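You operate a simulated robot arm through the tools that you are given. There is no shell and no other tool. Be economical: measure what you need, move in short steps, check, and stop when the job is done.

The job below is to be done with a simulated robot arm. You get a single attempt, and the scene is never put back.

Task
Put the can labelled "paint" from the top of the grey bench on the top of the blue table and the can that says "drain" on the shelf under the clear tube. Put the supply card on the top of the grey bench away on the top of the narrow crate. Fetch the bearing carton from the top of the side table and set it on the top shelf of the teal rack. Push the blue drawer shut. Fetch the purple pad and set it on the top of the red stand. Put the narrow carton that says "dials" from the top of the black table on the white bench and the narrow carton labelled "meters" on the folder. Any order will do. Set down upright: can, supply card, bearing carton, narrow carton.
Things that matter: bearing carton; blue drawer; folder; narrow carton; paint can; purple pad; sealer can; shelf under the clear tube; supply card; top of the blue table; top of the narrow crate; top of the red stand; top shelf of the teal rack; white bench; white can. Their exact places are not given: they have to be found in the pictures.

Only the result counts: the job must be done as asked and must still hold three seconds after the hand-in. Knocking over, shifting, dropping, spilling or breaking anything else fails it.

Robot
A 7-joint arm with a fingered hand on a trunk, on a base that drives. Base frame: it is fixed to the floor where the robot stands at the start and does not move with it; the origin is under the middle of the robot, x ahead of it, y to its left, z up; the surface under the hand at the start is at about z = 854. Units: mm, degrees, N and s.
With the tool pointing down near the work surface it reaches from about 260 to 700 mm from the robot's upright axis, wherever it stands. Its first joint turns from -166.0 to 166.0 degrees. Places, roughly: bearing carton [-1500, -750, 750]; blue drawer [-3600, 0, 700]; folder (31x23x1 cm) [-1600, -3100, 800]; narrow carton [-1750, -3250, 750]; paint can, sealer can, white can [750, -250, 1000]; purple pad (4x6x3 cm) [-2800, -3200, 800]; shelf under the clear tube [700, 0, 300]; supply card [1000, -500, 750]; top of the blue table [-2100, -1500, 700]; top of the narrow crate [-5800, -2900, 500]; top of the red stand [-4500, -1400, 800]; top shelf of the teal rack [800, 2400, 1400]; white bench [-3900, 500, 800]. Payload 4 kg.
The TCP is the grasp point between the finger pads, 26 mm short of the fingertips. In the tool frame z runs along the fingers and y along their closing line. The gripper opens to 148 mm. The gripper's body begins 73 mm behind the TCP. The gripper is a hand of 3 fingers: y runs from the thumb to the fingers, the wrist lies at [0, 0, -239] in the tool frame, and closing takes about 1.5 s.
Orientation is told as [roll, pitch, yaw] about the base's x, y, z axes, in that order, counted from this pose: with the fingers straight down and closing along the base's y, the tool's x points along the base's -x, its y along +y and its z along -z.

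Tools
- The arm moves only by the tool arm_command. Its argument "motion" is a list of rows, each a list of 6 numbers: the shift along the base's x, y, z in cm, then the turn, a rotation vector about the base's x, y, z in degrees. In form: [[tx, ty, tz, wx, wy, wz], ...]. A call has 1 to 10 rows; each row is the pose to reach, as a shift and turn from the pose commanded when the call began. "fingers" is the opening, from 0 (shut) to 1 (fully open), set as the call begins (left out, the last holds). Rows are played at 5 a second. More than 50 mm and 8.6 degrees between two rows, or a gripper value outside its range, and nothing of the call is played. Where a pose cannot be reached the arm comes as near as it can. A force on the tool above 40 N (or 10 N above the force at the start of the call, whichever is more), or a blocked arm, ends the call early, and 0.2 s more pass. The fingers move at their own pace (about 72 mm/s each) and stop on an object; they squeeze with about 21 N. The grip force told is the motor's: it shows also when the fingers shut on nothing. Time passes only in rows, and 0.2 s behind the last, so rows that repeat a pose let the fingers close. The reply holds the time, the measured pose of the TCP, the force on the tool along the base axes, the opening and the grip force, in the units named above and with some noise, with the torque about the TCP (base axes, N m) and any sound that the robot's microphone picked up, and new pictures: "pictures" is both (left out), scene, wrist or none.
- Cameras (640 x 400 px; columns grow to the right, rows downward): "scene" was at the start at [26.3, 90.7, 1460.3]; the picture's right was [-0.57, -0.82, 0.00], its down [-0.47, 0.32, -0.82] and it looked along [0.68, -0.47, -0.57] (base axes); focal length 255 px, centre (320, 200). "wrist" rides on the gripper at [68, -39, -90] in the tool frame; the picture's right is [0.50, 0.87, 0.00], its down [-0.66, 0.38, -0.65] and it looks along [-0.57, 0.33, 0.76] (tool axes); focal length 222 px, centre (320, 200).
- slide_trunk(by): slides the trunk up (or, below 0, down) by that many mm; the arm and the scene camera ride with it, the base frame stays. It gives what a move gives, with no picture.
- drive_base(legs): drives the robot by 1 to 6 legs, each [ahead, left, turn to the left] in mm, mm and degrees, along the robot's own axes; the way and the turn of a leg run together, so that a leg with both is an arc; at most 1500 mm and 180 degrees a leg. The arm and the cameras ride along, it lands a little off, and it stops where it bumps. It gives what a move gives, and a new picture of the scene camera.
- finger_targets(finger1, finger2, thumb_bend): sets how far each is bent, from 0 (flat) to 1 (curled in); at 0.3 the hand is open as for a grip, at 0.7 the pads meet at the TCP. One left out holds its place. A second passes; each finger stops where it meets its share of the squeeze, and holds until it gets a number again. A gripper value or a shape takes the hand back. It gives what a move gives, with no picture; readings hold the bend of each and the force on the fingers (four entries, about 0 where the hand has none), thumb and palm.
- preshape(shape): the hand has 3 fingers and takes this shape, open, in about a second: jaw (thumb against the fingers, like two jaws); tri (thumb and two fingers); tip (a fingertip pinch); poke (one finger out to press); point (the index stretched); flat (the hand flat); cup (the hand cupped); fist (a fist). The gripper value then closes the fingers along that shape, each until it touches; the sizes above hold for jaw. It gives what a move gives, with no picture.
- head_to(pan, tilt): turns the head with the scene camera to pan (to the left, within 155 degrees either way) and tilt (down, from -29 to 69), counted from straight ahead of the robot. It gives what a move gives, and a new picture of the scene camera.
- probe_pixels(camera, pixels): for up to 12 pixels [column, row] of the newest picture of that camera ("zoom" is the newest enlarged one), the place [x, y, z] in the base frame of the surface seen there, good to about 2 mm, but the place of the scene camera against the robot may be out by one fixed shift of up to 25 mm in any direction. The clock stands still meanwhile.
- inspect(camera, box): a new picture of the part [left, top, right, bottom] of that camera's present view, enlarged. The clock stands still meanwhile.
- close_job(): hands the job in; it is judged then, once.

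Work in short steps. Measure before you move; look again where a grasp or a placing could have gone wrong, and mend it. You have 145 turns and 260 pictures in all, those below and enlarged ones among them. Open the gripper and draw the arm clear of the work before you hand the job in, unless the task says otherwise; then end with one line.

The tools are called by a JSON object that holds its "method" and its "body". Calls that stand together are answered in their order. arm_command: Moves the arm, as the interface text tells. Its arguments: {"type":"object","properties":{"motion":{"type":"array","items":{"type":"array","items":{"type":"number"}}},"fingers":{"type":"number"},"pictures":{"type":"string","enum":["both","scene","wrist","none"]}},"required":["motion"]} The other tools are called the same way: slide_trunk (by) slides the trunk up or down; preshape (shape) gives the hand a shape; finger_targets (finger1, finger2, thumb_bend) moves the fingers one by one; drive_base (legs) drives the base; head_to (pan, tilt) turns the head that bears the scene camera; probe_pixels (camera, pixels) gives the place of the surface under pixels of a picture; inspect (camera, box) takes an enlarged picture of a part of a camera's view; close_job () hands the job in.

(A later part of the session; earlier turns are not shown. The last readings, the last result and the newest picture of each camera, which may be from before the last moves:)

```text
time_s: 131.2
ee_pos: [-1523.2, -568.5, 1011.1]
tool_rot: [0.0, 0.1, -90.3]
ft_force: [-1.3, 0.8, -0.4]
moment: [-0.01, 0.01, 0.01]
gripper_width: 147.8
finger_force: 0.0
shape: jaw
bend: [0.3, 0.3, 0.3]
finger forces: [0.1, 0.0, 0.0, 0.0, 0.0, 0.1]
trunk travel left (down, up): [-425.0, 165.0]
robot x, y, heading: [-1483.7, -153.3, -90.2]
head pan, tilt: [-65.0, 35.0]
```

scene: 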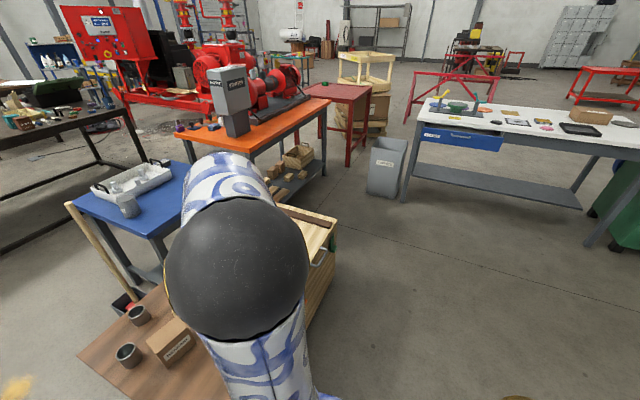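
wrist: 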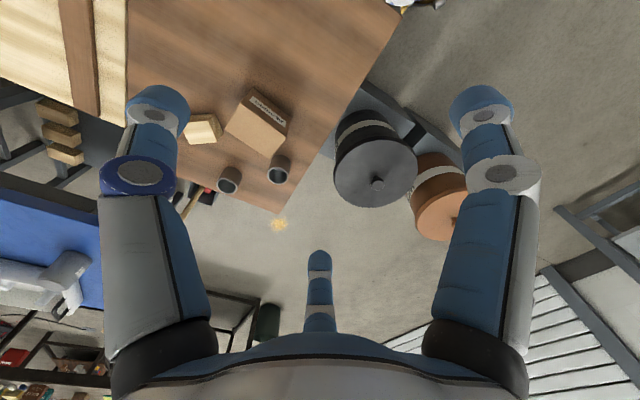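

{"method": "inspect", "body": {"camera": "wrist", "box": [180, 70, 320, 200]}}

{"method": "probe_pixels", "body": {"camera": "wrist", "pixels": [[228, 122], [268, 158], [286, 132], [249, 92], [257, 128], [226, 130], [289, 125], [200, 128], [230, 175], [278, 165], [222, 142], [255, 160]]}}

```text
3.08 times, centred on (250, 135) of wrist
```

zoom: 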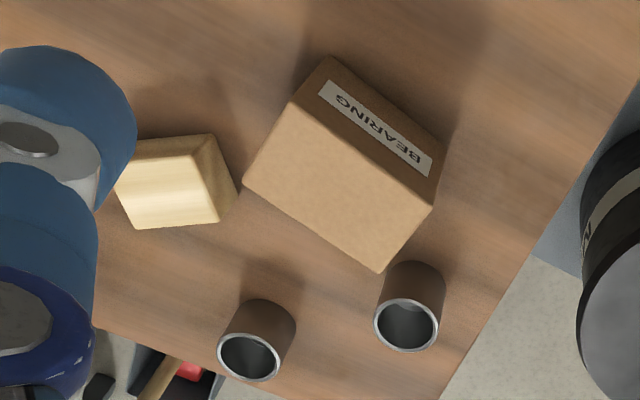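

```text
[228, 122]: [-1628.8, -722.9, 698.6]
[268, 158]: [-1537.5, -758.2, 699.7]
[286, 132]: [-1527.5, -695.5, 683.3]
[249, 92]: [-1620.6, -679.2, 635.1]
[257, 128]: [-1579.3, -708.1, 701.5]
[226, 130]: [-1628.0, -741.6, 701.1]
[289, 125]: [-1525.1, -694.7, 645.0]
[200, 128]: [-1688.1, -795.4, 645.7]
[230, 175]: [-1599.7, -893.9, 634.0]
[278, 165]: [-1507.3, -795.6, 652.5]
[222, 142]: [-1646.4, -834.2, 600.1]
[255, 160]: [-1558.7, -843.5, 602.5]
```

BEARING carton: centre ≈(-1577,-716), top 701, 92×67 mm, long axis turned about -10°. I go above it with yaw -100°.

{"method": "arm_command", "body": {"motion": [[-1.5, -4, 0, 0, 0, -3], [-3, -8, 0, 0, 0, -6], [-4.5, -12, 0, 0, 0, -9], [-5.4, -14.7, 0, 0, 0, -10], [-5.4, -14.7, -5, 0, 0, -10], [-5.4, -14.7, -10, 0, 0, -10], [-5.4, -14.7, -15, 0, 0, -10], [-5.4, -14.7, -20, 0, 0, -10]], "pictures": "wrist"}}

```text
time_s: 133.1
ee_pos: [-1578.0, -714.4, 809.0]
tool_rot: [0.0, 0.0, -100.2]
ft_force: [0.2, 0.6, -0.6]
moment: [0.02, 0.01, -0.04]
gripper_width: 147.8
finger_force: 0.1
shape: jaw
bend: [0.3, 0.3, 0.3]
finger forces: [0.0, 0.0, 0.0, 0.0, 0.1, 0.1]
trunk travel left (down, up): [-425.0, 165.0]
robot x, y, heading: [-1482.2, -153.3, -90.0]
head pan, tilt: [-65.0, 35.0]
```

wrist: 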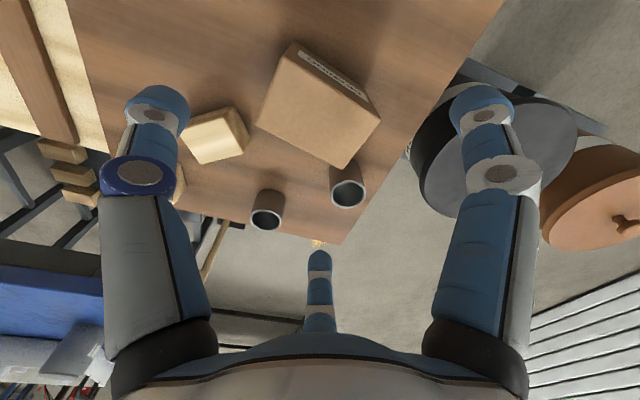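

{"method": "probe_pixels", "body": {"camera": "wrist", "pixels": [[288, 62], [376, 122], [344, 164], [260, 124], [318, 115], [348, 185], [362, 195], [335, 180], [240, 135], [245, 118], [215, 115]]}}

```text
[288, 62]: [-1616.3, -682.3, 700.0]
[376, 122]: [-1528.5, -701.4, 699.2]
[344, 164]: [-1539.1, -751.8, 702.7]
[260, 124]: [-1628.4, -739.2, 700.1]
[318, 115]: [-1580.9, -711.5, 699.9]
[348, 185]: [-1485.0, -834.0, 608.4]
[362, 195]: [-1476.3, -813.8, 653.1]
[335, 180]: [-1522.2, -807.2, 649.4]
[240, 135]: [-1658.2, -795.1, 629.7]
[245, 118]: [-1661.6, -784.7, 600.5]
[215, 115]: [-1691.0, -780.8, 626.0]
```

Alignment is good (centre -1578,-718). I descend to z≈684, close and lift.

{"method": "arm_command", "body": {"motion": [[0, -0.4, -4, 0, 0, 0], [0, -0.4, -8, 0, 0, 0], [0, -0.4, -11, 0, 0, 0], [0, -0.4, -12.5, 0, 0, 0]], "pictures": "wrist"}}

{"method": "arm_command", "body": {"motion": [[0, 0, 0, 0, 0, 0], [0, 0, 0, 0, 0, 0], [0, 0, 0, 0, 0, 0], [0, 0, 0, 0, 0, 0], [0, 0, 0, 0, 0, 0], [0, 0, 0, 0, 0, 0], [0, 0, 3, 0, 0, 0], [0, 0, 6, 0, 0, 0]], "fingers": 0, "pictures": "wrist"}}

```text
time_s: 134.1
ee_pos: [-1577.1, -719.3, 686.1]
tool_rot: [0.0, 0.1, -100.2]
ft_force: [-0.2, -0.8, 0.9]
moment: [-0.02, 0.01, 0.0]
gripper_width: 147.9
finger_force: 0.0
shape: jaw
bend: [0.3, 0.3, 0.3]
finger forces: [0.1, 0.0, 0.0, 0.1, 0.1, 0.0]
trunk travel left (down, up): [-425.0, 165.0]
robot x, y, heading: [-1481.9, -150.9, -89.9]
head pan, tilt: [-65.0, 35.0]
```

wrist: 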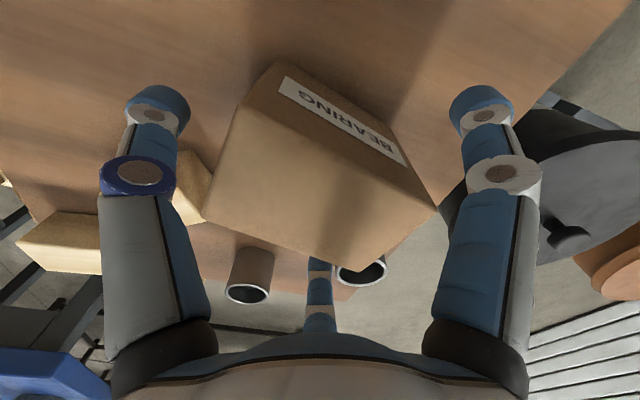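

```text
time_s: 135.8
ee_pos: [-1576.5, -719.1, 746.2]
tool_rot: [0.0, 0.2, -100.2]
ft_force: [-0.3, 0.1, -4.2]
moment: [-0.03, 0.0, -0.01]
gripper_width: 83.3
finger_force: 21.1
shape: jaw
bend: [0.37, 0.38, 0.71]
finger forces: [16.7, 16.4, 0.0, 0.0, 18.8, 0.0]
trunk travel left (down, up): [-425.0, 165.0]
robot x, y, heading: [-1486.6, -159.0, -89.8]
head pan, tilt: [-65.0, 35.0]
```

wrist: 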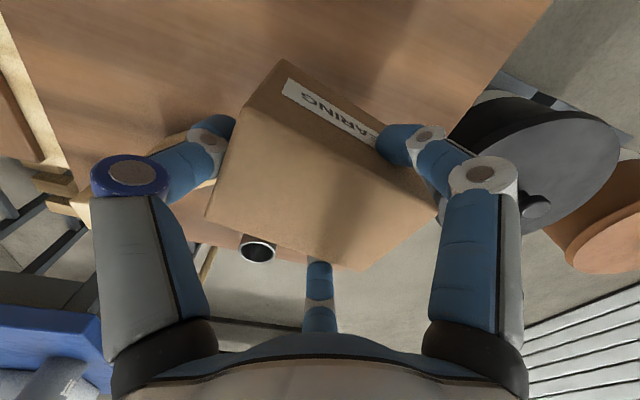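

The carton is held. I lift it, turn to face +x and look toward the teal rack.

{"method": "arm_command", "body": {"motion": [[0, 2, 4, 0, 0, 0], [0, 4, 8, 0, 0, 0], [0, 6, 12, 0, 0, 0], [0, 8, 16, 0, 0, 0], [0, 10, 20, 0, 0, 0], [0, 12, 24, 0, 0, 0], [0, 16, 26, 0, 0, 0], [0, 20, 28, 0, 0, 0]], "pictures": "none"}}

{"method": "drive_base", "body": {"legs": [[-150, 0, 90]]}}

{"method": "head_to", "body": {"pan": 40, "tilt": 20}}

```text
time_s: 137.7
ee_pos: [-1577.7, -519.5, 1026.4]
tool_rot: [0.0, 0.0, -100.2]
ft_force: [0.2, 0.7, -4.2]
moment: [0.01, -0.01, 0.0]
gripper_width: 82.1
finger_force: 20.7
shape: jaw
bend: [0.38, 0.38, 0.71]
finger forces: [16.8, 16.5, 0.1, 0.1, 18.4, 0.1]
trunk travel left (down, up): [-425.0, 165.0]
robot x, y, heading: [-1482.3, -154.6, -90.0]
head pan, tilt: [-65.0, 35.0]
```

```text
time_s: 141.9
ee_pos: [-1209.7, -150.6, 1026.5]
tool_rot: [-0.1, 0.1, -9.4]
ft_force: [0.5, 0.1, -4.5]
moment: [-0.04, -0.01, 0.0]
gripper_width: 82.0
finger_force: 21.1
shape: jaw
bend: [0.38, 0.38, 0.71]
finger forces: [16.1, 16.1, 0.0, 0.1, 18.2, 0.1]
trunk travel left (down, up): [-425.0, 165.0]
robot x, y, heading: [-1578.3, -59.3, 0.8]
head pan, tilt: [-65.0, 35.0]
```

scene: 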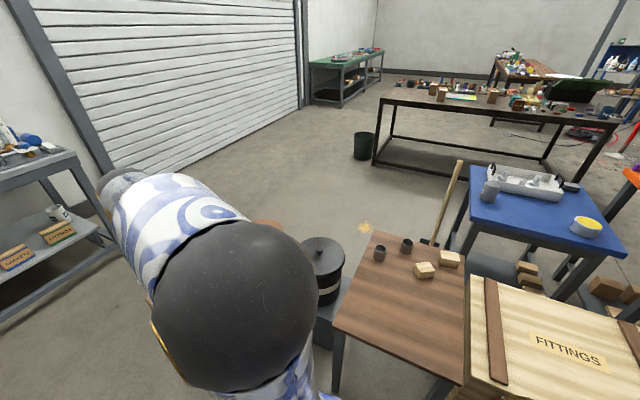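

```text
time_s: 143.7
ee_pos: [-1210.3, -151.0, 1026.2]
tool_rot: [0.0, 0.1, -9.4]
ft_force: [0.1, 1.0, -4.7]
moment: [0.01, 0.0, 0.01]
gripper_width: 82.1
finger_force: 21.1
shape: jaw
bend: [0.38, 0.38, 0.71]
finger forces: [16.1, 16.1, 0.1, 0.1, 18.3, 0.0]
trunk travel left (down, up): [-425.0, 165.0]
robot x, y, heading: [-1578.6, -57.8, 0.4]
head pan, tilt: [40.0, 20.0]
```

scene: 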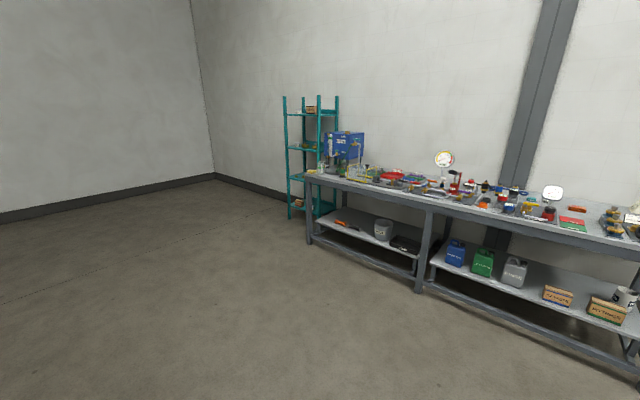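

The floor to the rack is open. I drive there diagonally and look at it.

{"method": "drive_base", "body": {"legs": [[700, 1225, 0], [700, 1225, 0]]}}

{"method": "slide_trunk", "body": {"by": 165}}

{"method": "head_to", "body": {"pan": 8, "tilt": 15}}

```text
time_s: 157.4
ee_pos: [136.4, 2335.8, 1025.7]
tool_rot: [0.0, 0.0, -8.6]
ft_force: [-0.4, -0.1, -4.6]
moment: [0.0, -0.01, -0.04]
gripper_width: 82.0
finger_force: 20.7
shape: jaw
bend: [0.38, 0.38, 0.71]
finger forces: [16.2, 16.1, 0.0, 0.1, 18.2, 0.0]
trunk travel left (down, up): [-425.0, 165.0]
robot x, y, heading: [-234.6, 2422.0, 1.6]
head pan, tilt: [40.0, 20.0]
```

scene: 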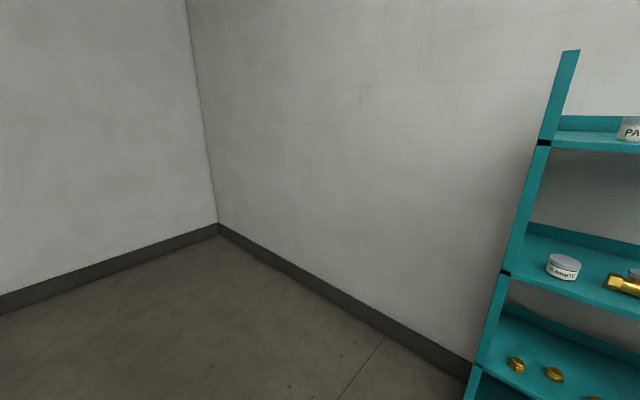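

```text
time_s: 159.2
ee_pos: [136.4, 2335.4, 1190.6]
tool_rot: [0.1, 0.1, -8.7]
ft_force: [-0.1, 0.8, -4.2]
moment: [-0.02, 0.03, -0.03]
gripper_width: 82.0
finger_force: 20.7
shape: jaw
bend: [0.38, 0.38, 0.71]
finger forces: [16.2, 16.1, 0.0, 0.0, 18.2, 0.0]
trunk travel left (down, up): [-590.0, 0.0]
robot x, y, heading: [-234.5, 2422.8, 1.5]
head pan, tilt: [40.0, 20.0]
```

```text
time_s: 160.2
ee_pos: [136.8, 2335.0, 1190.7]
tool_rot: [0.0, 0.0, -8.6]
ft_force: [0.3, 0.5, -4.8]
moment: [0.01, -0.01, 0.0]
gripper_width: 81.7
finger_force: 20.7
shape: jaw
bend: [0.38, 0.38, 0.71]
finger forces: [16.3, 16.1, 0.1, 0.1, 18.2, 0.0]
trunk travel left (down, up): [-590.0, 0.0]
robot x, y, heading: [-233.3, 2423.1, 1.6]
head pan, tilt: [8.0, 15.0]
```

scene: 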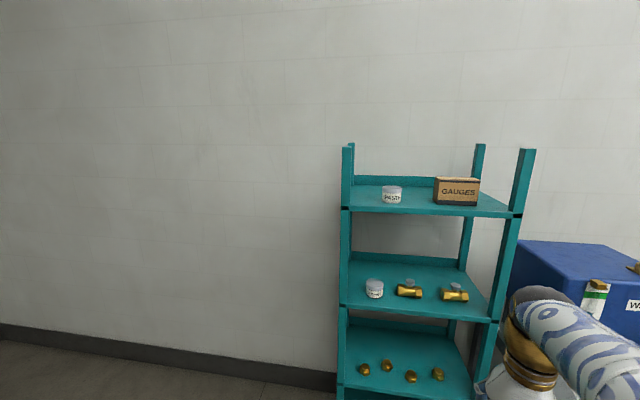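

The top shelf is visible with a small tin and a GAUGES box, with free room between. I probe it.

{"method": "probe_pixels", "body": {"camera": "scene", "pixels": [[420, 195], [365, 205], [420, 208], [500, 208], [392, 195], [391, 187], [455, 185], [435, 200], [478, 203], [345, 160], [527, 160], [400, 188]]}}

```text
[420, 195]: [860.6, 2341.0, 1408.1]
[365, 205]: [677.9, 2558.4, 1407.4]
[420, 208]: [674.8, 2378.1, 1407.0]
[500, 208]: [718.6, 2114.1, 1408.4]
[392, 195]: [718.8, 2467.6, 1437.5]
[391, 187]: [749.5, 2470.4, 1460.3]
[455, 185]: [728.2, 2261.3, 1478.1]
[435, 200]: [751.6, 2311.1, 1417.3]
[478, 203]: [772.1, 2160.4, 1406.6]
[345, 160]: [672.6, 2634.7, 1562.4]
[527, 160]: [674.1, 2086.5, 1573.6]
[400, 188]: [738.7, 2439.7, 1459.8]
```

Free gap between tin and GAUGES at y≈2375. To fit the hand there I turn it so the thumb points +x (yaw +90) and raise it in the same go.

{"method": "arm_command", "body": {"motion": [[0, 0, 2, 0, 0, 8], [0, 0, 4, 0, 0, 16], [0, 0, 6, 0, 0, 24], [0, 0, 8, 0, 0, 32], [0, 0, 10, 0, 0, 40], [0, 0, 12, 0, 0, 48], [0, 0, 14, 0, 0, 56], [0, 0, 16, 0, 0, 64], [0, 0, 18, 0, 0, 72], [0, 0, 20, 0, 0, 80]], "pictures": "none"}}

{"method": "arm_command", "body": {"motion": [[0, 0, 2, 0, 0, 6], [0, 0, 4, 0, 0, 12], [0, 0, 6, 0, 0, 18], [0, 0, 9, 0, 0, 18.6], [0, 0, 13, 0, 0, 18.6], [0, 0, 16, 0, 0, 18.6]], "pictures": "both"}}

```text
time_s: 162.4
ee_pos: [135.2, 2337.4, 1387.1]
tool_rot: [-0.5, 0.3, 68.5]
ft_force: [0.1, -0.6, -4.5]
moment: [0.01, 0.01, 0.01]
gripper_width: 81.3
finger_force: 20.6
shape: jaw
bend: [0.38, 0.38, 0.71]
finger forces: [16.3, 16.3, 0.1, 0.0, 17.7, 0.1]
out of reach, approached as far as the arm can: row 10
trunk travel left (down, up): [-590.0, 0.0]
robot x, y, heading: [-234.1, 2420.8, 1.7]
head pan, tilt: [8.0, 15.0]
```

```text
time_s: 163.8
ee_pos: [127.8, 2358.8, 1418.5]
tool_rot: [-0.8, 0.2, 87.0]
ft_force: [0.1, 0.1, -4.1]
moment: [-0.03, -0.01, 0.0]
gripper_width: 81.1
finger_force: 20.9
shape: jaw
bend: [0.38, 0.39, 0.71]
finger forces: [17.4, 17.9, 0.1, 0.0, 18.4, 0.0]
out of reach, approached as far as the arm can: row 1, 2, 3, 4, 5, 6
trunk travel left (down, up): [-590.0, 0.0]
robot x, y, heading: [-229.0, 2420.0, 1.5]
head pan, tilt: [8.0, 15.0]
```

scene: 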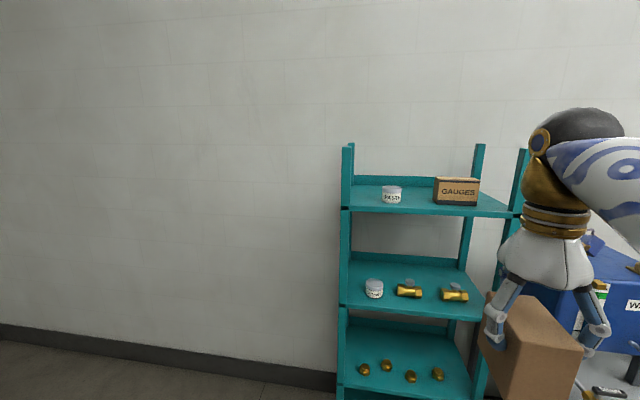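
wrist: 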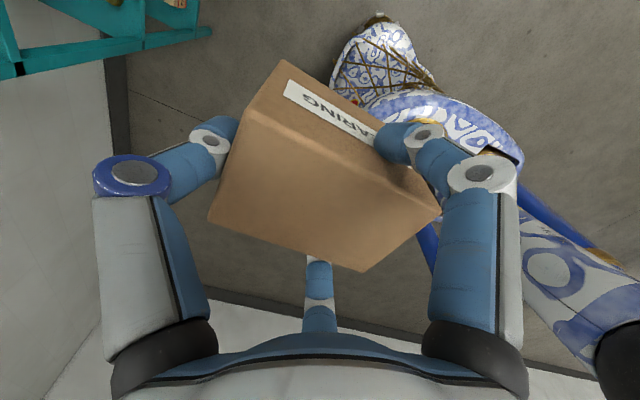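

Tool-down, the arm tops out near z=1428 but the shelf (≈1424) needs ~1508. So I'll regrasp the carton with a horizontal hand: I take it to the free pads on the grey bench (where DRAIN stood), set it down and grasp it from the front.

{"method": "slide_trunk", "body": {"by": -165}}

{"method": "drive_base", "body": {"legs": [[0, -1250, -1.5], [0, -1230, 0]]}}

{"method": "head_to", "body": {"pan": 0, "tilt": 42}}

```text
time_s: 165.7
ee_pos: [127.7, 2358.2, 1252.0]
tool_rot: [-0.7, 0.1, 87.0]
ft_force: [0.3, 0.3, -3.9]
moment: [0.02, -0.03, 0.0]
gripper_width: 80.9
finger_force: 21.3
shape: jaw
bend: [0.38, 0.39, 0.71]
finger forces: [17.5, 17.9, 0.1, 0.0, 18.2, 0.1]
trunk travel left (down, up): [-425.0, 165.0]
robot x, y, heading: [-231.3, 2419.5, 1.5]
head pan, tilt: [8.0, 15.0]
```

```text
time_s: 177.8
ee_pos: [159.1, -123.8, 1253.9]
tool_rot: [-0.6, 0.0, 86.1]
ft_force: [-0.1, -0.3, -4.3]
moment: [-0.02, 0.0, 0.01]
gripper_width: 80.8
finger_force: 21.0
shape: jaw
bend: [0.38, 0.39, 0.71]
finger forces: [17.5, 17.9, 0.0, 0.1, 18.2, 0.0]
trunk travel left (down, up): [-425.0, 165.0]
robot x, y, heading: [-201.5, -58.3, 0.7]
head pan, tilt: [8.0, 15.0]
```

scene: 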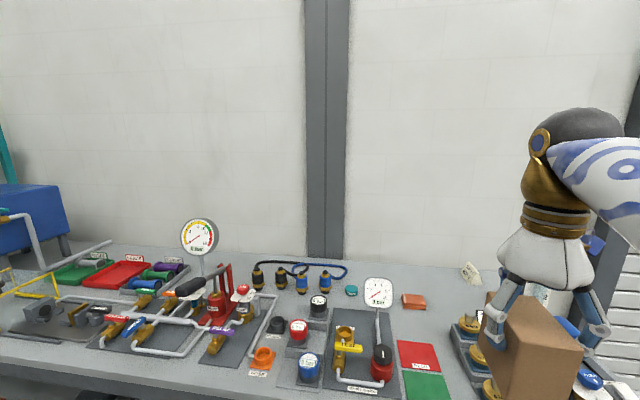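

```text
time_s: 178.7
ee_pos: [158.3, -123.4, 1253.1]
tool_rot: [-0.7, 0.1, 86.2]
ft_force: [0.1, -1.2, -4.3]
moment: [0.02, -0.03, -0.04]
gripper_width: 81.0
finger_force: 20.8
shape: jaw
bend: [0.38, 0.39, 0.71]
finger forces: [17.5, 17.9, 0.0, 0.1, 18.2, 0.0]
trunk travel left (down, up): [-425.0, 165.0]
robot x, y, heading: [-196.7, -57.0, 0.7]
head pan, tilt: [0.0, 42.0]
```

scene: 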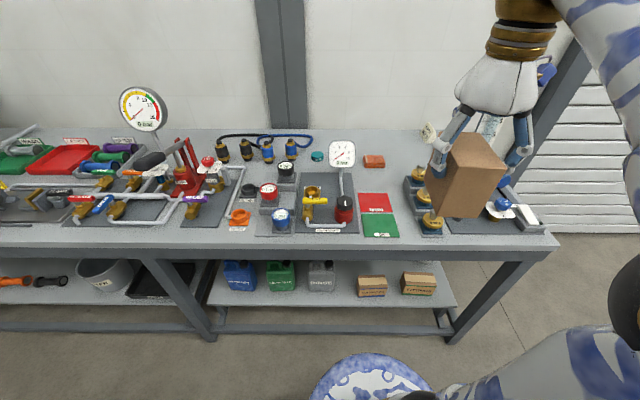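

The green pad (380,225) region is free. I probe its extents, the bench edge and neighbours.

{"method": "probe_pixels", "body": {"camera": "scene", "pixels": [[380, 237], [380, 244], [363, 216], [393, 214], [398, 236], [365, 236], [420, 232], [352, 232], [345, 212], [408, 215]]}}

```text
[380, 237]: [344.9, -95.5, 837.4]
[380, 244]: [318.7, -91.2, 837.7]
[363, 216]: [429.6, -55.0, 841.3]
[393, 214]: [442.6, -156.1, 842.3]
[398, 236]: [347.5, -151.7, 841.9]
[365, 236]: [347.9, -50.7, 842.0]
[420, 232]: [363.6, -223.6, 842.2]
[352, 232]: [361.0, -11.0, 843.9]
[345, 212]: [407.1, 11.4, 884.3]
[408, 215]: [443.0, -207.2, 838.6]
```

I bring the carton over the pad at (395,-100) with yaw 90 and lower it to about 2 cm above.

{"method": "arm_command", "body": {"motion": [[4, 0.5, -1, 0, 0, 1], [8, 1, -3, 0, 0, 2], [12, 1.5, -5, 0, 0, 3], [16, 2, -7, 0, 0, 4], [20, 2.3, -9, 0, 0, 4], [23.5, 2.3, -12, 0, 0, 4], [23.7, 2.3, -16.5, 0, 0, 4], [23.7, 2.3, -21, 0, 0, 4], [23.7, 2.3, -25, 0, 0, 4], [23.7, 2.3, -28.5, 0, 0, 4]]}}

```text
time_s: 180.9
ee_pos: [396.5, -101.3, 968.1]
tool_rot: [-0.6, 0.1, 90.1]
ft_force: [0.3, -0.7, -4.7]
moment: [-0.01, 0.0, -0.01]
gripper_width: 80.6
finger_force: 20.9
shape: jaw
bend: [0.38, 0.39, 0.71]
finger forces: [17.1, 17.2, 0.1, 0.0, 17.6, 0.0]
trunk travel left (down, up): [-425.0, 165.0]
robot x, y, heading: [-198.2, -58.5, 0.8]
head pan, tilt: [0.0, 42.0]
```

scene: 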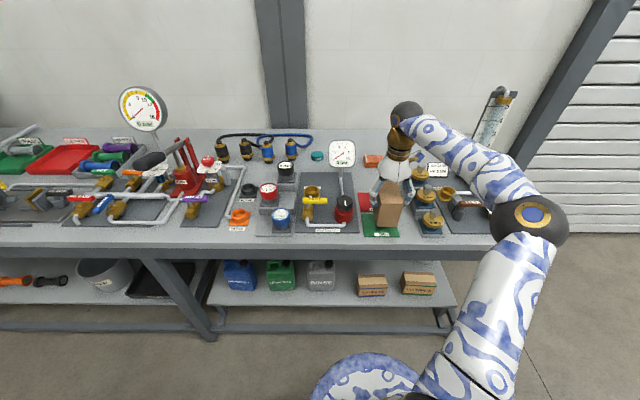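
wrist: 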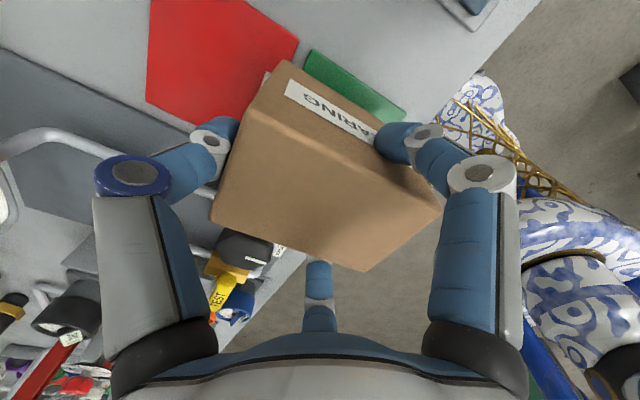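

Position is good. I lower to contact and open, then rise clear.

{"method": "arm_command", "body": {"motion": [[0, 0, -1, 0, 0, 0], [0, 0, -1.8, 0, 0, 0], [0, 0, -2.3, 0, 0, 0], [0, 0, -2.6, 0, 0, 0]], "pictures": "none"}}

{"method": "arm_command", "body": {"motion": [[0, 0, 0, 0, 0, 0], [0, 0, 0, 0, 0, 0], [0, 0, 0, 0, 0, 0], [0, 0, 0, 0, 0, 0], [0, 0, 0, 0, 0, 0], [0, 0, 4, 0, 0, 0], [0, 0, 8, 0, 0, 0], [0, 0, 12, 0, 0, 0], [-4, 0, 14, 0, 0, 0], [-8, 0, 16, 0, 0, 0]], "fingers": 1}}

```text
time_s: 181.9
ee_pos: [395.4, -100.4, 941.7]
tool_rot: [-0.8, 0.1, 90.1]
ft_force: [0.4, -0.2, -5.1]
moment: [0.02, -0.01, -0.02]
gripper_width: 80.7
finger_force: 20.9
shape: jaw
bend: [0.38, 0.39, 0.71]
finger forces: [17.0, 17.3, 0.1, 0.0, 17.6, 0.1]
trunk travel left (down, up): [-425.0, 165.0]
robot x, y, heading: [-202.0, -55.7, 0.9]
head pan, tilt: [0.0, 42.0]
```

```text
time_s: 184.1
ee_pos: [315.9, -102.2, 1101.5]
tool_rot: [-0.6, 0.2, 90.2]
ft_force: [-0.7, -0.4, -0.9]
moment: [0.0, -0.03, 0.01]
gripper_width: 147.7
finger_force: 0.0
shape: jaw
bend: [0.3, 0.3, 0.3]
finger forces: [0.1, 0.1, 0.1, 0.1, 0.0, 0.1]
trunk travel left (down, up): [-425.0, 165.0]
robot x, y, heading: [-202.2, -56.0, 0.8]
head pan, tilt: [0.0, 42.0]
```

scene: 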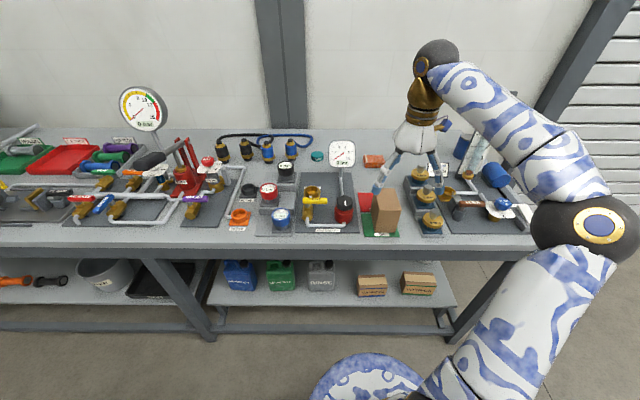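
wrist: 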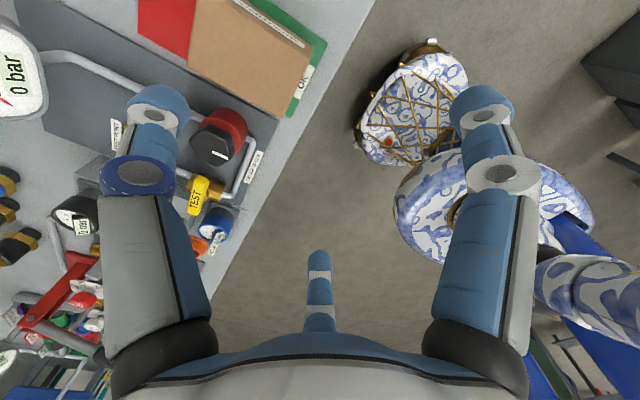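

The carton stands on the pad. I probe its corners, then back up 150 mm and pitch the hand toward horizontal.

{"method": "probe_pixels", "body": {"camera": "wrist", "pixels": [[192, 72], [283, 114], [310, 45], [232, 6], [250, 60], [298, 85], [225, 125], [240, 150], [305, 90], [300, 130]]}}

{"method": "drive_base", "body": {"legs": [[-150, 0, -0.8]]}}

{"method": "arm_command", "body": {"motion": [[0, 0, 0, 0, -8, 0], [0, 0, 0, 0, -16, 0], [0, 0, 0, 0, -24, 0], [0, 0, 0, 0, -32, 0], [0, 0, 0, 0, -40, 0], [0, 0, 0, 0, -48, 0], [0, 0, 0, 0, -56, 0], [0, 0, 0, 0, -64, 0], [0, 0, 0, 0, -72, 0], [0, 0, 0, 0, -78, 0]]}}

```text
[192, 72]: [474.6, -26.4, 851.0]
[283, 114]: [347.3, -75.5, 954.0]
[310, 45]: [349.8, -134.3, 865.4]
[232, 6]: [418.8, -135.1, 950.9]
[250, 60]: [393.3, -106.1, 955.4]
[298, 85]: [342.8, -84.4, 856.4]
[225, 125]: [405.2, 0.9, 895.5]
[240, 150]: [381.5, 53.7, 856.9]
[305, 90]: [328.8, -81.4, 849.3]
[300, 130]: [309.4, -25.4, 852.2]
```

```text
time_s: 185.5
ee_pos: [164.4, -109.4, 1101.4]
tool_rot: [-0.7, 0.1, 89.4]
ft_force: [0.1, -0.3, 0.2]
moment: [0.02, -0.01, 0.01]
gripper_width: 147.9
finger_force: 0.0
shape: jaw
bend: [0.3, 0.3, 0.3]
finger forces: [0.1, 0.1, 0.0, 0.1, 0.0, 0.0]
trunk travel left (down, up): [-425.0, 165.0]
robot x, y, heading: [-352.7, -55.6, -0.2]
head pan, tilt: [0.0, 42.0]
```

scene: 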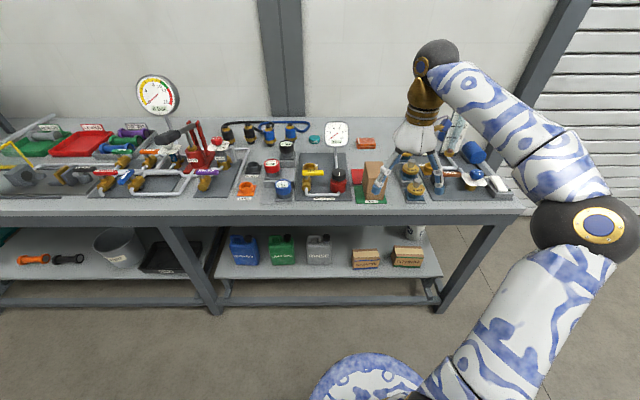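

```text
time_s: 187.7
ee_pos: [163.5, -108.3, 1100.8]
tool_rot: [-78.7, -0.7, 89.8]
ft_force: [-0.2, 0.9, 0.3]
moment: [0.0, 0.01, -0.03]
gripper_width: 148.0
finger_force: 0.1
shape: jaw
bend: [0.3, 0.3, 0.3]
finger forces: [0.0, 0.0, 0.0, 0.0, 0.1, 0.0]
trunk travel left (down, up): [-425.0, 165.0]
robot x, y, heading: [-349.6, -55.4, -0.3]
head pan, tilt: [0.0, 42.0]
```

scene: 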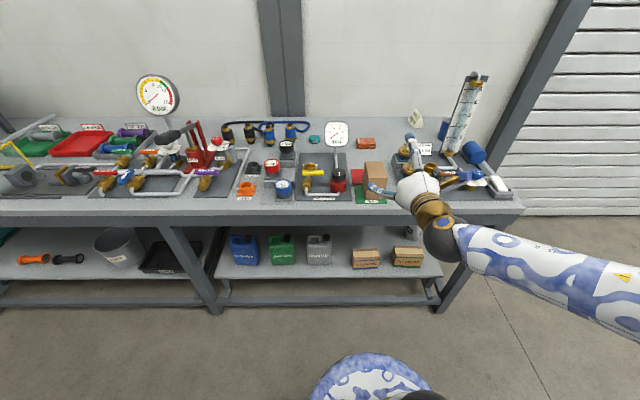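
wrist: 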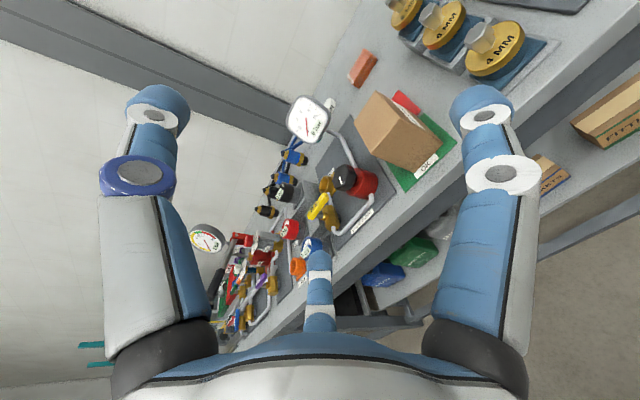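

The hand is near-horizontal with the thumb on top. I lower to z≈924 before the bench with fingers at 0.75.

{"method": "arm_command", "body": {"motion": [[0, 0, -4, 0, 0, 0], [0, 0.2, -8, 0, 0, 0], [0, 0.4, -12, 0, 0, 0], [0, 0.4, -16, 0, 0, 0], [0, 0.4, -17.7, 0, 0, 0], [4, 0.4, -17.7, 0, 0, 0], [8, 0.4, -17.7, 0, 0, 0], [12, 0.4, -17.7, 0, 0, 0]], "fingers": 0.75}}

```text
time_s: 189.5
ee_pos: [286.7, -108.2, 951.5]
tool_rot: [-77.6, -0.7, 89.6]
ft_force: [0.4, -0.4, -0.4]
moment: [0.01, 0.01, -0.01]
gripper_width: 111.0
finger_force: 0.1
shape: jaw
bend: [0.26, 0.26, 0.55]
finger forces: [0.0, 0.1, 0.0, 0.1, 0.0, 0.0]
out of reach, approached as far as the arm can: row 1, 2, 3, 4, 5, 6, 7, 8
trunk travel left (down, up): [-425.0, 165.0]
robot x, y, heading: [-346.9, -57.3, -0.2]
head pan, tilt: [0.0, 42.0]
```

scene: 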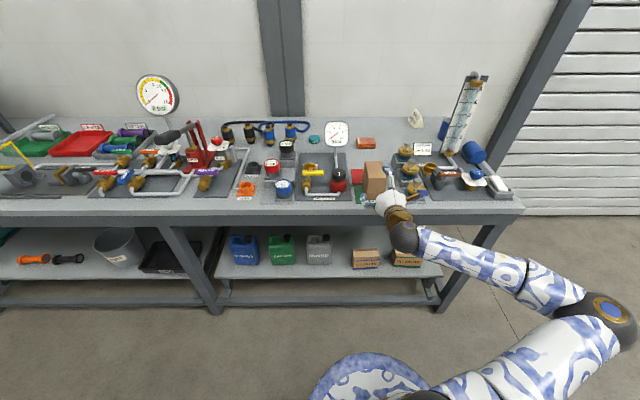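
wrist: 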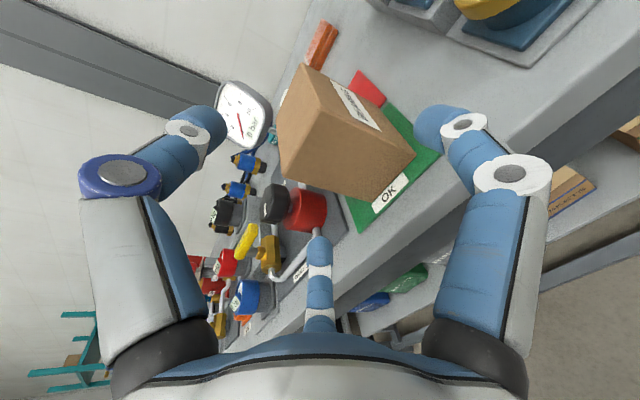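

The arm's low limit was reached at z≈951; I raise the arm 10 cm and drop the trunk 127 mm instead.

{"method": "arm_command", "body": {"motion": [[0, 0, 4, 0, 0, 0], [0, 0, 8, 0, 0, 0], [0, 0, 12, 0, 0, 0]], "pictures": "none"}}

{"method": "slide_trunk", "body": {"by": -127}}

```text
time_s: 190.3
ee_pos: [285.4, -105.8, 1073.3]
tool_rot: [-78.6, -0.6, 89.8]
ft_force: [-0.3, 0.1, 0.0]
moment: [0.01, 0.04, -0.01]
gripper_width: 111.5
finger_force: 0.1
shape: jaw
bend: [0.26, 0.26, 0.55]
finger forces: [0.0, 0.0, 0.0, 0.0, 0.1, 0.0]
trunk travel left (down, up): [-425.0, 165.0]
robot x, y, heading: [-350.9, -60.6, -0.2]
head pan, tilt: [0.0, 42.0]
```

```text
time_s: 191.8
ee_pos: [286.1, -105.8, 945.9]
tool_rot: [-78.7, -0.7, 89.7]
ft_force: [0.1, 0.3, -0.8]
moment: [-0.03, -0.01, -0.01]
gripper_width: 111.2
finger_force: 0.2
shape: jaw
bend: [0.26, 0.26, 0.55]
finger forces: [0.0, 0.0, 0.0, 0.1, 0.1, 0.0]
trunk travel left (down, up): [-298.0, 292.0]
robot x, y, heading: [-347.6, -57.9, 0.0]
head pan, tilt: [0.0, 42.0]
```

Now at z=946; I go down 2.4 cm and forward to x≈368 with the carton between the fingers.

{"method": "arm_command", "body": {"motion": [[0, 0, -2.3, 0, 0, 0], [3, 0.1, -2.3, 0, 0, 0], [6, 0.1, -2.3, 0, 0, 0], [8.2, 0.1, -2.3, 0, 0, 0]]}}

```text
time_s: 192.8
ee_pos: [369.3, -104.5, 921.9]
tool_rot: [-78.8, -0.7, 89.7]
ft_force: [-0.4, 0.3, -0.3]
moment: [0.02, 0.0, 0.01]
gripper_width: 111.2
finger_force: 0.0
shape: jaw
bend: [0.26, 0.26, 0.55]
finger forces: [0.0, 0.1, 0.1, 0.0, 0.0, 0.0]
trunk travel left (down, up): [-298.0, 292.0]
robot x, y, heading: [-351.9, -54.9, -0.3]
head pan, tilt: [0.0, 42.0]
```

scene: 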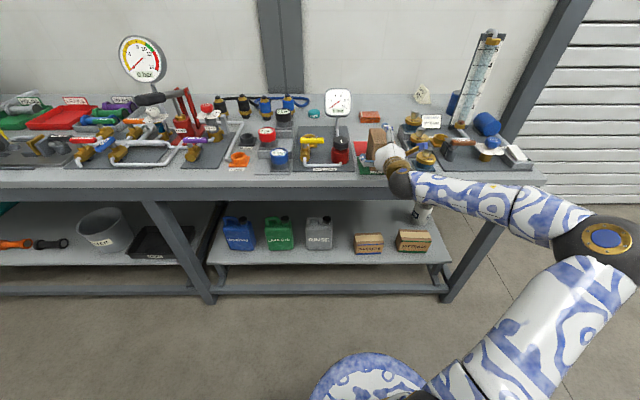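
wrist: 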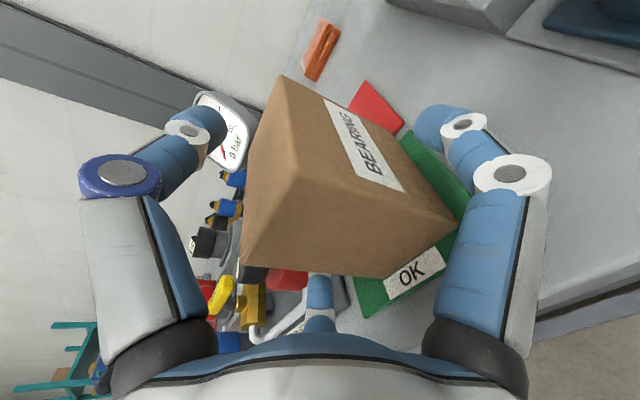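

The carton sits centrally between thumb (top) and two side fingers. I close and lift.

{"method": "arm_command", "body": {"motion": [[0, 0, 0, 0, 0, 0], [0, 0, 0, 0, 0, 0], [0, 0, 0, 0, 0, 0], [0, 0, 0, 0, 0, 0], [0, 0, 0, 0, 0, 0], [0, 0, 0, 0, 0, 0], [0, 0, 0, 0, 0, 0], [0, 0, 2, 0, 0, 0], [0, 0, 5, 0, 0, 0], [0, 0, 9, 0, 0, 0]], "fingers": 0}}

```text
time_s: 195.0
ee_pos: [367.2, -104.8, 1011.8]
tool_rot: [-78.8, -0.6, 89.6]
ft_force: [-0.3, -0.3, -4.3]
moment: [-0.04, 0.12, 0.0]
gripper_width: 65.9
finger_force: 20.9
shape: jaw
bend: [0.77, 0.36, 0.7]
finger forces: [19.1, 19.1, 0.0, 0.1, 17.4, 0.1]
trunk travel left (down, up): [-298.0, 292.0]
robot x, y, heading: [-350.5, -56.6, -0.3]
head pan, tilt: [0.0, 42.0]
```

scene: 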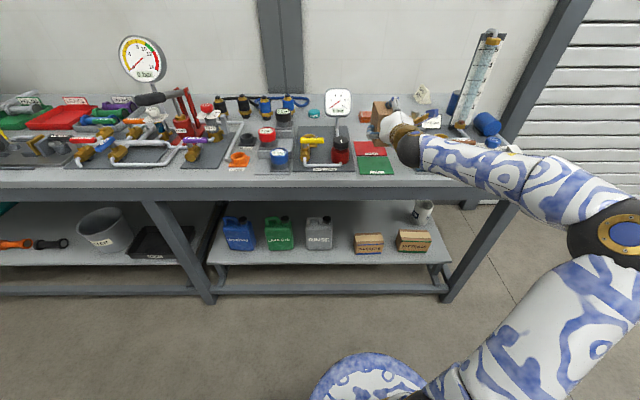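
wrist: 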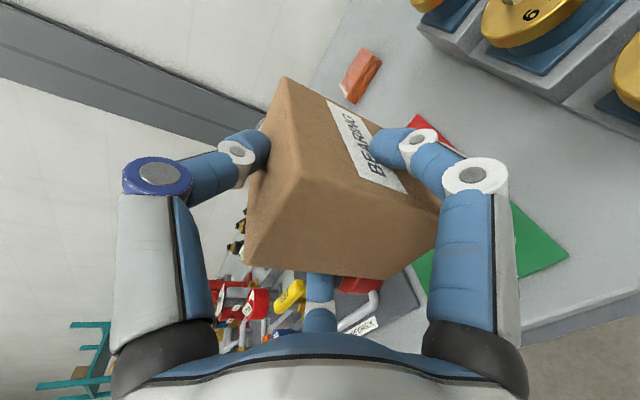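

Carton held upright by the side grip (TCP 65 mm above its base). I back off, raise the trunk fully and drive to the rack.

{"method": "drive_base", "body": {"legs": [[-150, 0, 0.3], [0, 1240, 0], [0, 1240, 0]]}}

{"method": "slide_trunk", "body": {"by": 292}}

{"method": "arm_command", "body": {"motion": [[0, 0, 4, 0, 0, 0], [0, 0, 8, 0, 0, 0], [0, 0, 12, 0, 0, 0], [0, 0, 16, 0, 0, 0], [0, 0, 20, 0, 0, 0], [0, 0, 23, 0, 0, 0]]}}

{"method": "head_to", "body": {"pan": -3, "tilt": 15}}

```text
time_s: 208.1
ee_pos: [199.2, 2375.5, 1012.4]
tool_rot: [-78.7, -0.7, 90.2]
ft_force: [-0.4, 0.4, -4.4]
moment: [0.01, 0.07, 0.02]
gripper_width: 65.9
finger_force: 20.6
shape: jaw
bend: [0.77, 0.36, 0.7]
finger forces: [19.1, 19.1, 0.0, 0.1, 17.2, 0.0]
trunk travel left (down, up): [-298.0, 292.0]
robot x, y, heading: [-518.1, 2416.3, 0.5]
head pan, tilt: [0.0, 42.0]
```

scene: 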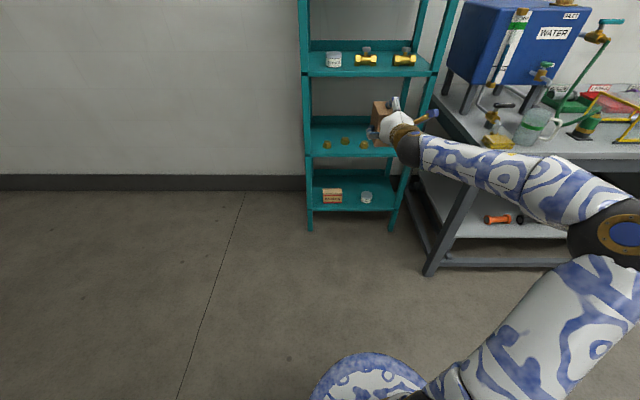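

```text
time_s: 211.1
ee_pos: [199.3, 2376.4, 1304.0]
tool_rot: [-78.7, -0.7, 90.4]
ft_force: [0.9, 0.6, -4.6]
moment: [0.0, 0.08, -0.01]
gripper_width: 65.7
finger_force: 21.3
shape: jaw
bend: [0.77, 0.36, 0.7]
finger forces: [19.2, 19.1, 0.0, 0.0, 17.1, 0.0]
trunk travel left (down, up): [-590.0, 0.0]
robot x, y, heading: [-516.1, 2418.7, 0.3]
head pan, tilt: [0.0, 42.0]
```

```text
time_s: 212.4
ee_pos: [199.8, 2375.6, 1533.4]
tool_rot: [-78.6, -0.6, 90.2]
ft_force: [0.2, 0.3, -4.2]
moment: [-0.03, 0.09, -0.02]
gripper_width: 65.1
finger_force: 20.8
shape: jaw
bend: [0.77, 0.36, 0.7]
finger forces: [18.7, 18.4, 0.0, 0.0, 16.7, 0.0]
trunk travel left (down, up): [-590.0, 0.0]
robot x, y, heading: [-521.2, 2415.2, 0.3]
head pan, tilt: [0.0, 42.0]
```

scene: 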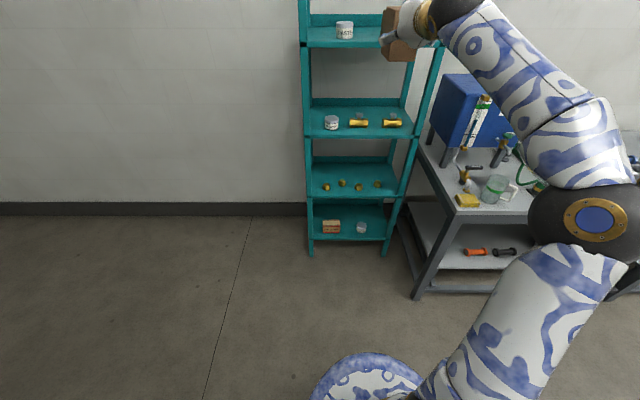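
wrist: 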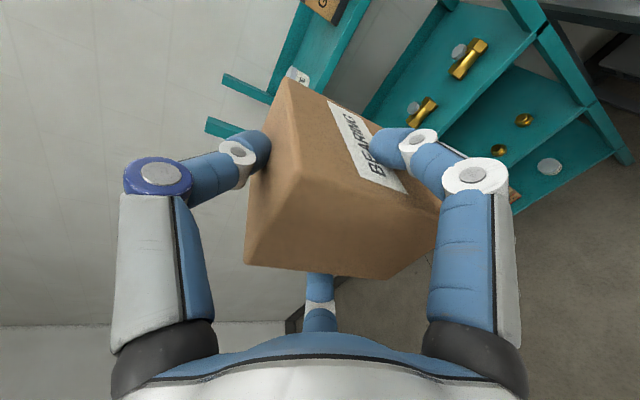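

```text
time_s: 213.4
ee_pos: [198.6, 2376.8, 1533.5]
tool_rot: [-78.7, -0.7, 90.4]
ft_force: [0.2, 0.8, -4.7]
moment: [0.03, 0.13, 0.0]
gripper_width: 65.2
finger_force: 21.0
shape: jaw
bend: [0.77, 0.36, 0.7]
finger forces: [18.6, 18.5, 0.0, 0.0, 16.7, 0.0]
trunk travel left (down, up): [-590.0, 0.0]
robot x, y, heading: [-519.7, 2421.9, 0.6]
head pan, tilt: [-3.0, 15.0]
```

scene: 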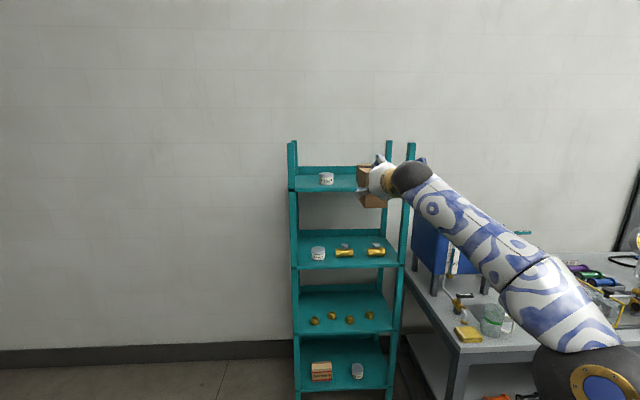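

I drive 330 mm ahead, stopping short of the shelf, and measure it with the wrist camera.

{"method": "drive_base", "body": {"legs": [[330, 0, -0.5]]}}

{"method": "arm_command", "body": {"motion": [[0, 0, 0, 0, 0, 0]], "pictures": "wrist"}}

```text
time_s: 215.6
ee_pos: [533.2, 2372.2, 1535.4]
tool_rot: [-78.6, -0.6, 89.7]
ft_force: [0.3, 0.7, -4.0]
moment: [0.02, 0.12, -0.03]
gripper_width: 65.3
finger_force: 21.4
shape: jaw
bend: [0.77, 0.36, 0.7]
finger forces: [18.6, 18.4, 0.0, 0.0, 16.9, 0.0]
trunk travel left (down, up): [-590.0, 0.0]
robot x, y, heading: [-188.7, 2415.2, -0.0]
head pan, tilt: [-3.0, 15.0]
```

scene: 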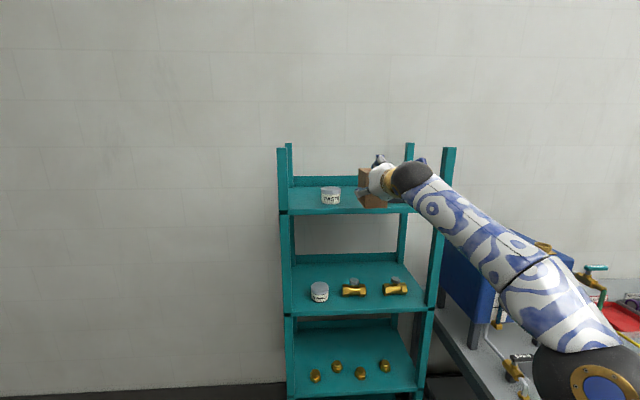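

```text
time_s: 215.9
ee_pos: [532.2, 2371.5, 1534.8]
tool_rot: [-78.6, -0.7, 89.8]
ft_force: [0.1, 0.8, -4.4]
moment: [-0.02, 0.1, 0.0]
gripper_width: 65.2
finger_force: 20.2
shape: jaw
bend: [0.77, 0.36, 0.7]
finger forces: [18.8, 18.6, 0.1, 0.1, 16.9, 0.0]
trunk travel left (down, up): [-590.0, 0.0]
robot x, y, heading: [-184.0, 2416.7, -0.1]
head pan, tilt: [-3.0, 15.0]
```

wrist: 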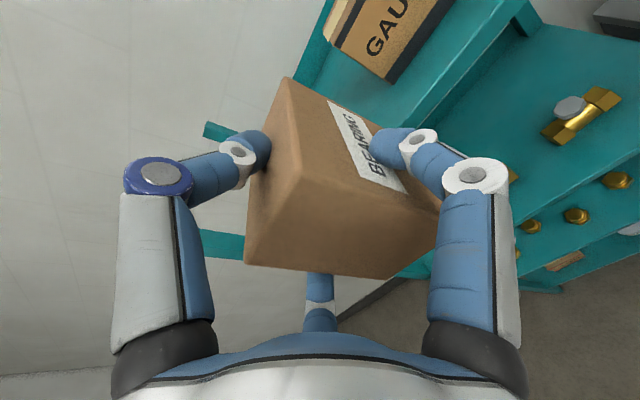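

{"method": "probe_pixels", "body": {"camera": "wrist", "pixels": [[345, 75], [320, 85], [390, 110], [420, 100], [460, 60], [325, 45], [385, 80], [335, 30], [440, 110], [370, 95]]}}

{"method": "probe_pixels", "body": {"camera": "scene", "pixels": [[330, 196], [340, 200], [340, 208], [350, 212], [321, 196], [390, 212], [395, 208], [358, 180]]}}

```text
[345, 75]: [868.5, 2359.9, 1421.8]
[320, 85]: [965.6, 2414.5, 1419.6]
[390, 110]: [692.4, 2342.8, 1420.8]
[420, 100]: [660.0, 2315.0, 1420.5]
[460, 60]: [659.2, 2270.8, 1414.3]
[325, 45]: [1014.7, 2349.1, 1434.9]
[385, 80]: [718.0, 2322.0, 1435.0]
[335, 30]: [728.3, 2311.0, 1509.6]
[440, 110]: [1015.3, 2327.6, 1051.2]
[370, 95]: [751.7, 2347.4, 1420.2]
```

```text
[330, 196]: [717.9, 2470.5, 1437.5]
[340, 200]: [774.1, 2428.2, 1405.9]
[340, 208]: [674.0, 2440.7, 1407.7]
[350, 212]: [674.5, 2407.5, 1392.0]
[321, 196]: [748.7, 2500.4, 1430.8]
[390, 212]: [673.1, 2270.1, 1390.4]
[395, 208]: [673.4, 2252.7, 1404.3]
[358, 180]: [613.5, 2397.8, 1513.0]
```

Wrist data: shelf z=1420.5, front edge x=660, GAUGES edge y≈2320, tin edge ≈2440. Target TCP (684, 2381); I slide in at base height ≈12 mm above the shelf.

{"method": "arm_command", "body": {"motion": [[0, 0.5, -2, 0, 0, 0], [1, 0.9, -3.6, 0, 0, 0], [5, 0.9, -3.6, 0, 0, 0], [9, 0.9, -3.6, 0, 0, 0], [13, 0.9, -3.6, 0, 0, 0], [15.3, 0.9, -3.6, 0, 0, 0]]}}

```text
time_s: 217.3
ee_pos: [647.4, 2381.0, 1487.2]
tool_rot: [-78.8, -0.7, 89.8]
ft_force: [-0.1, 1.5, 4.7]
moment: [-0.02, -0.32, 0.11]
gripper_width: 66.2
finger_force: 21.0
shape: jaw
bend: [0.77, 0.36, 0.7]
finger forces: [16.8, 16.9, 0.1, 0.1, 22.3, 0.0]
out of reach, approached as far as the arm can: row 5, 6
trunk travel left (down, up): [-590.0, 0.0]
robot x, y, heading: [-186.6, 2411.3, -0.1]
head pan, tilt: [-3.0, 15.0]
```

scene: 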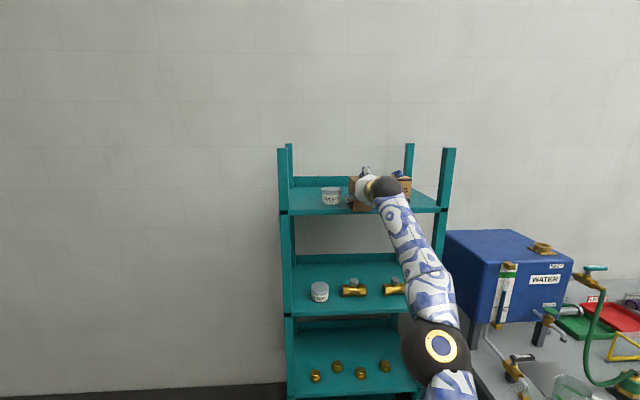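
wrist: 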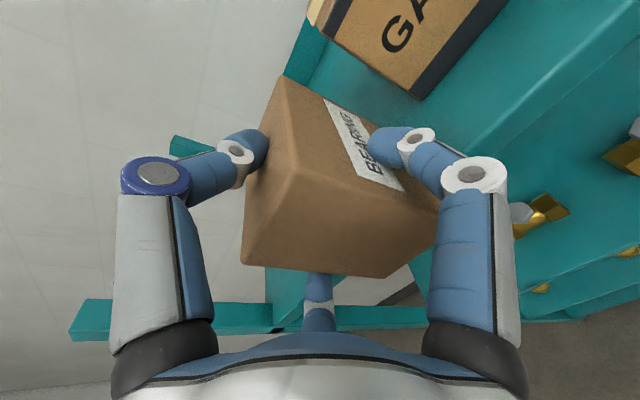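

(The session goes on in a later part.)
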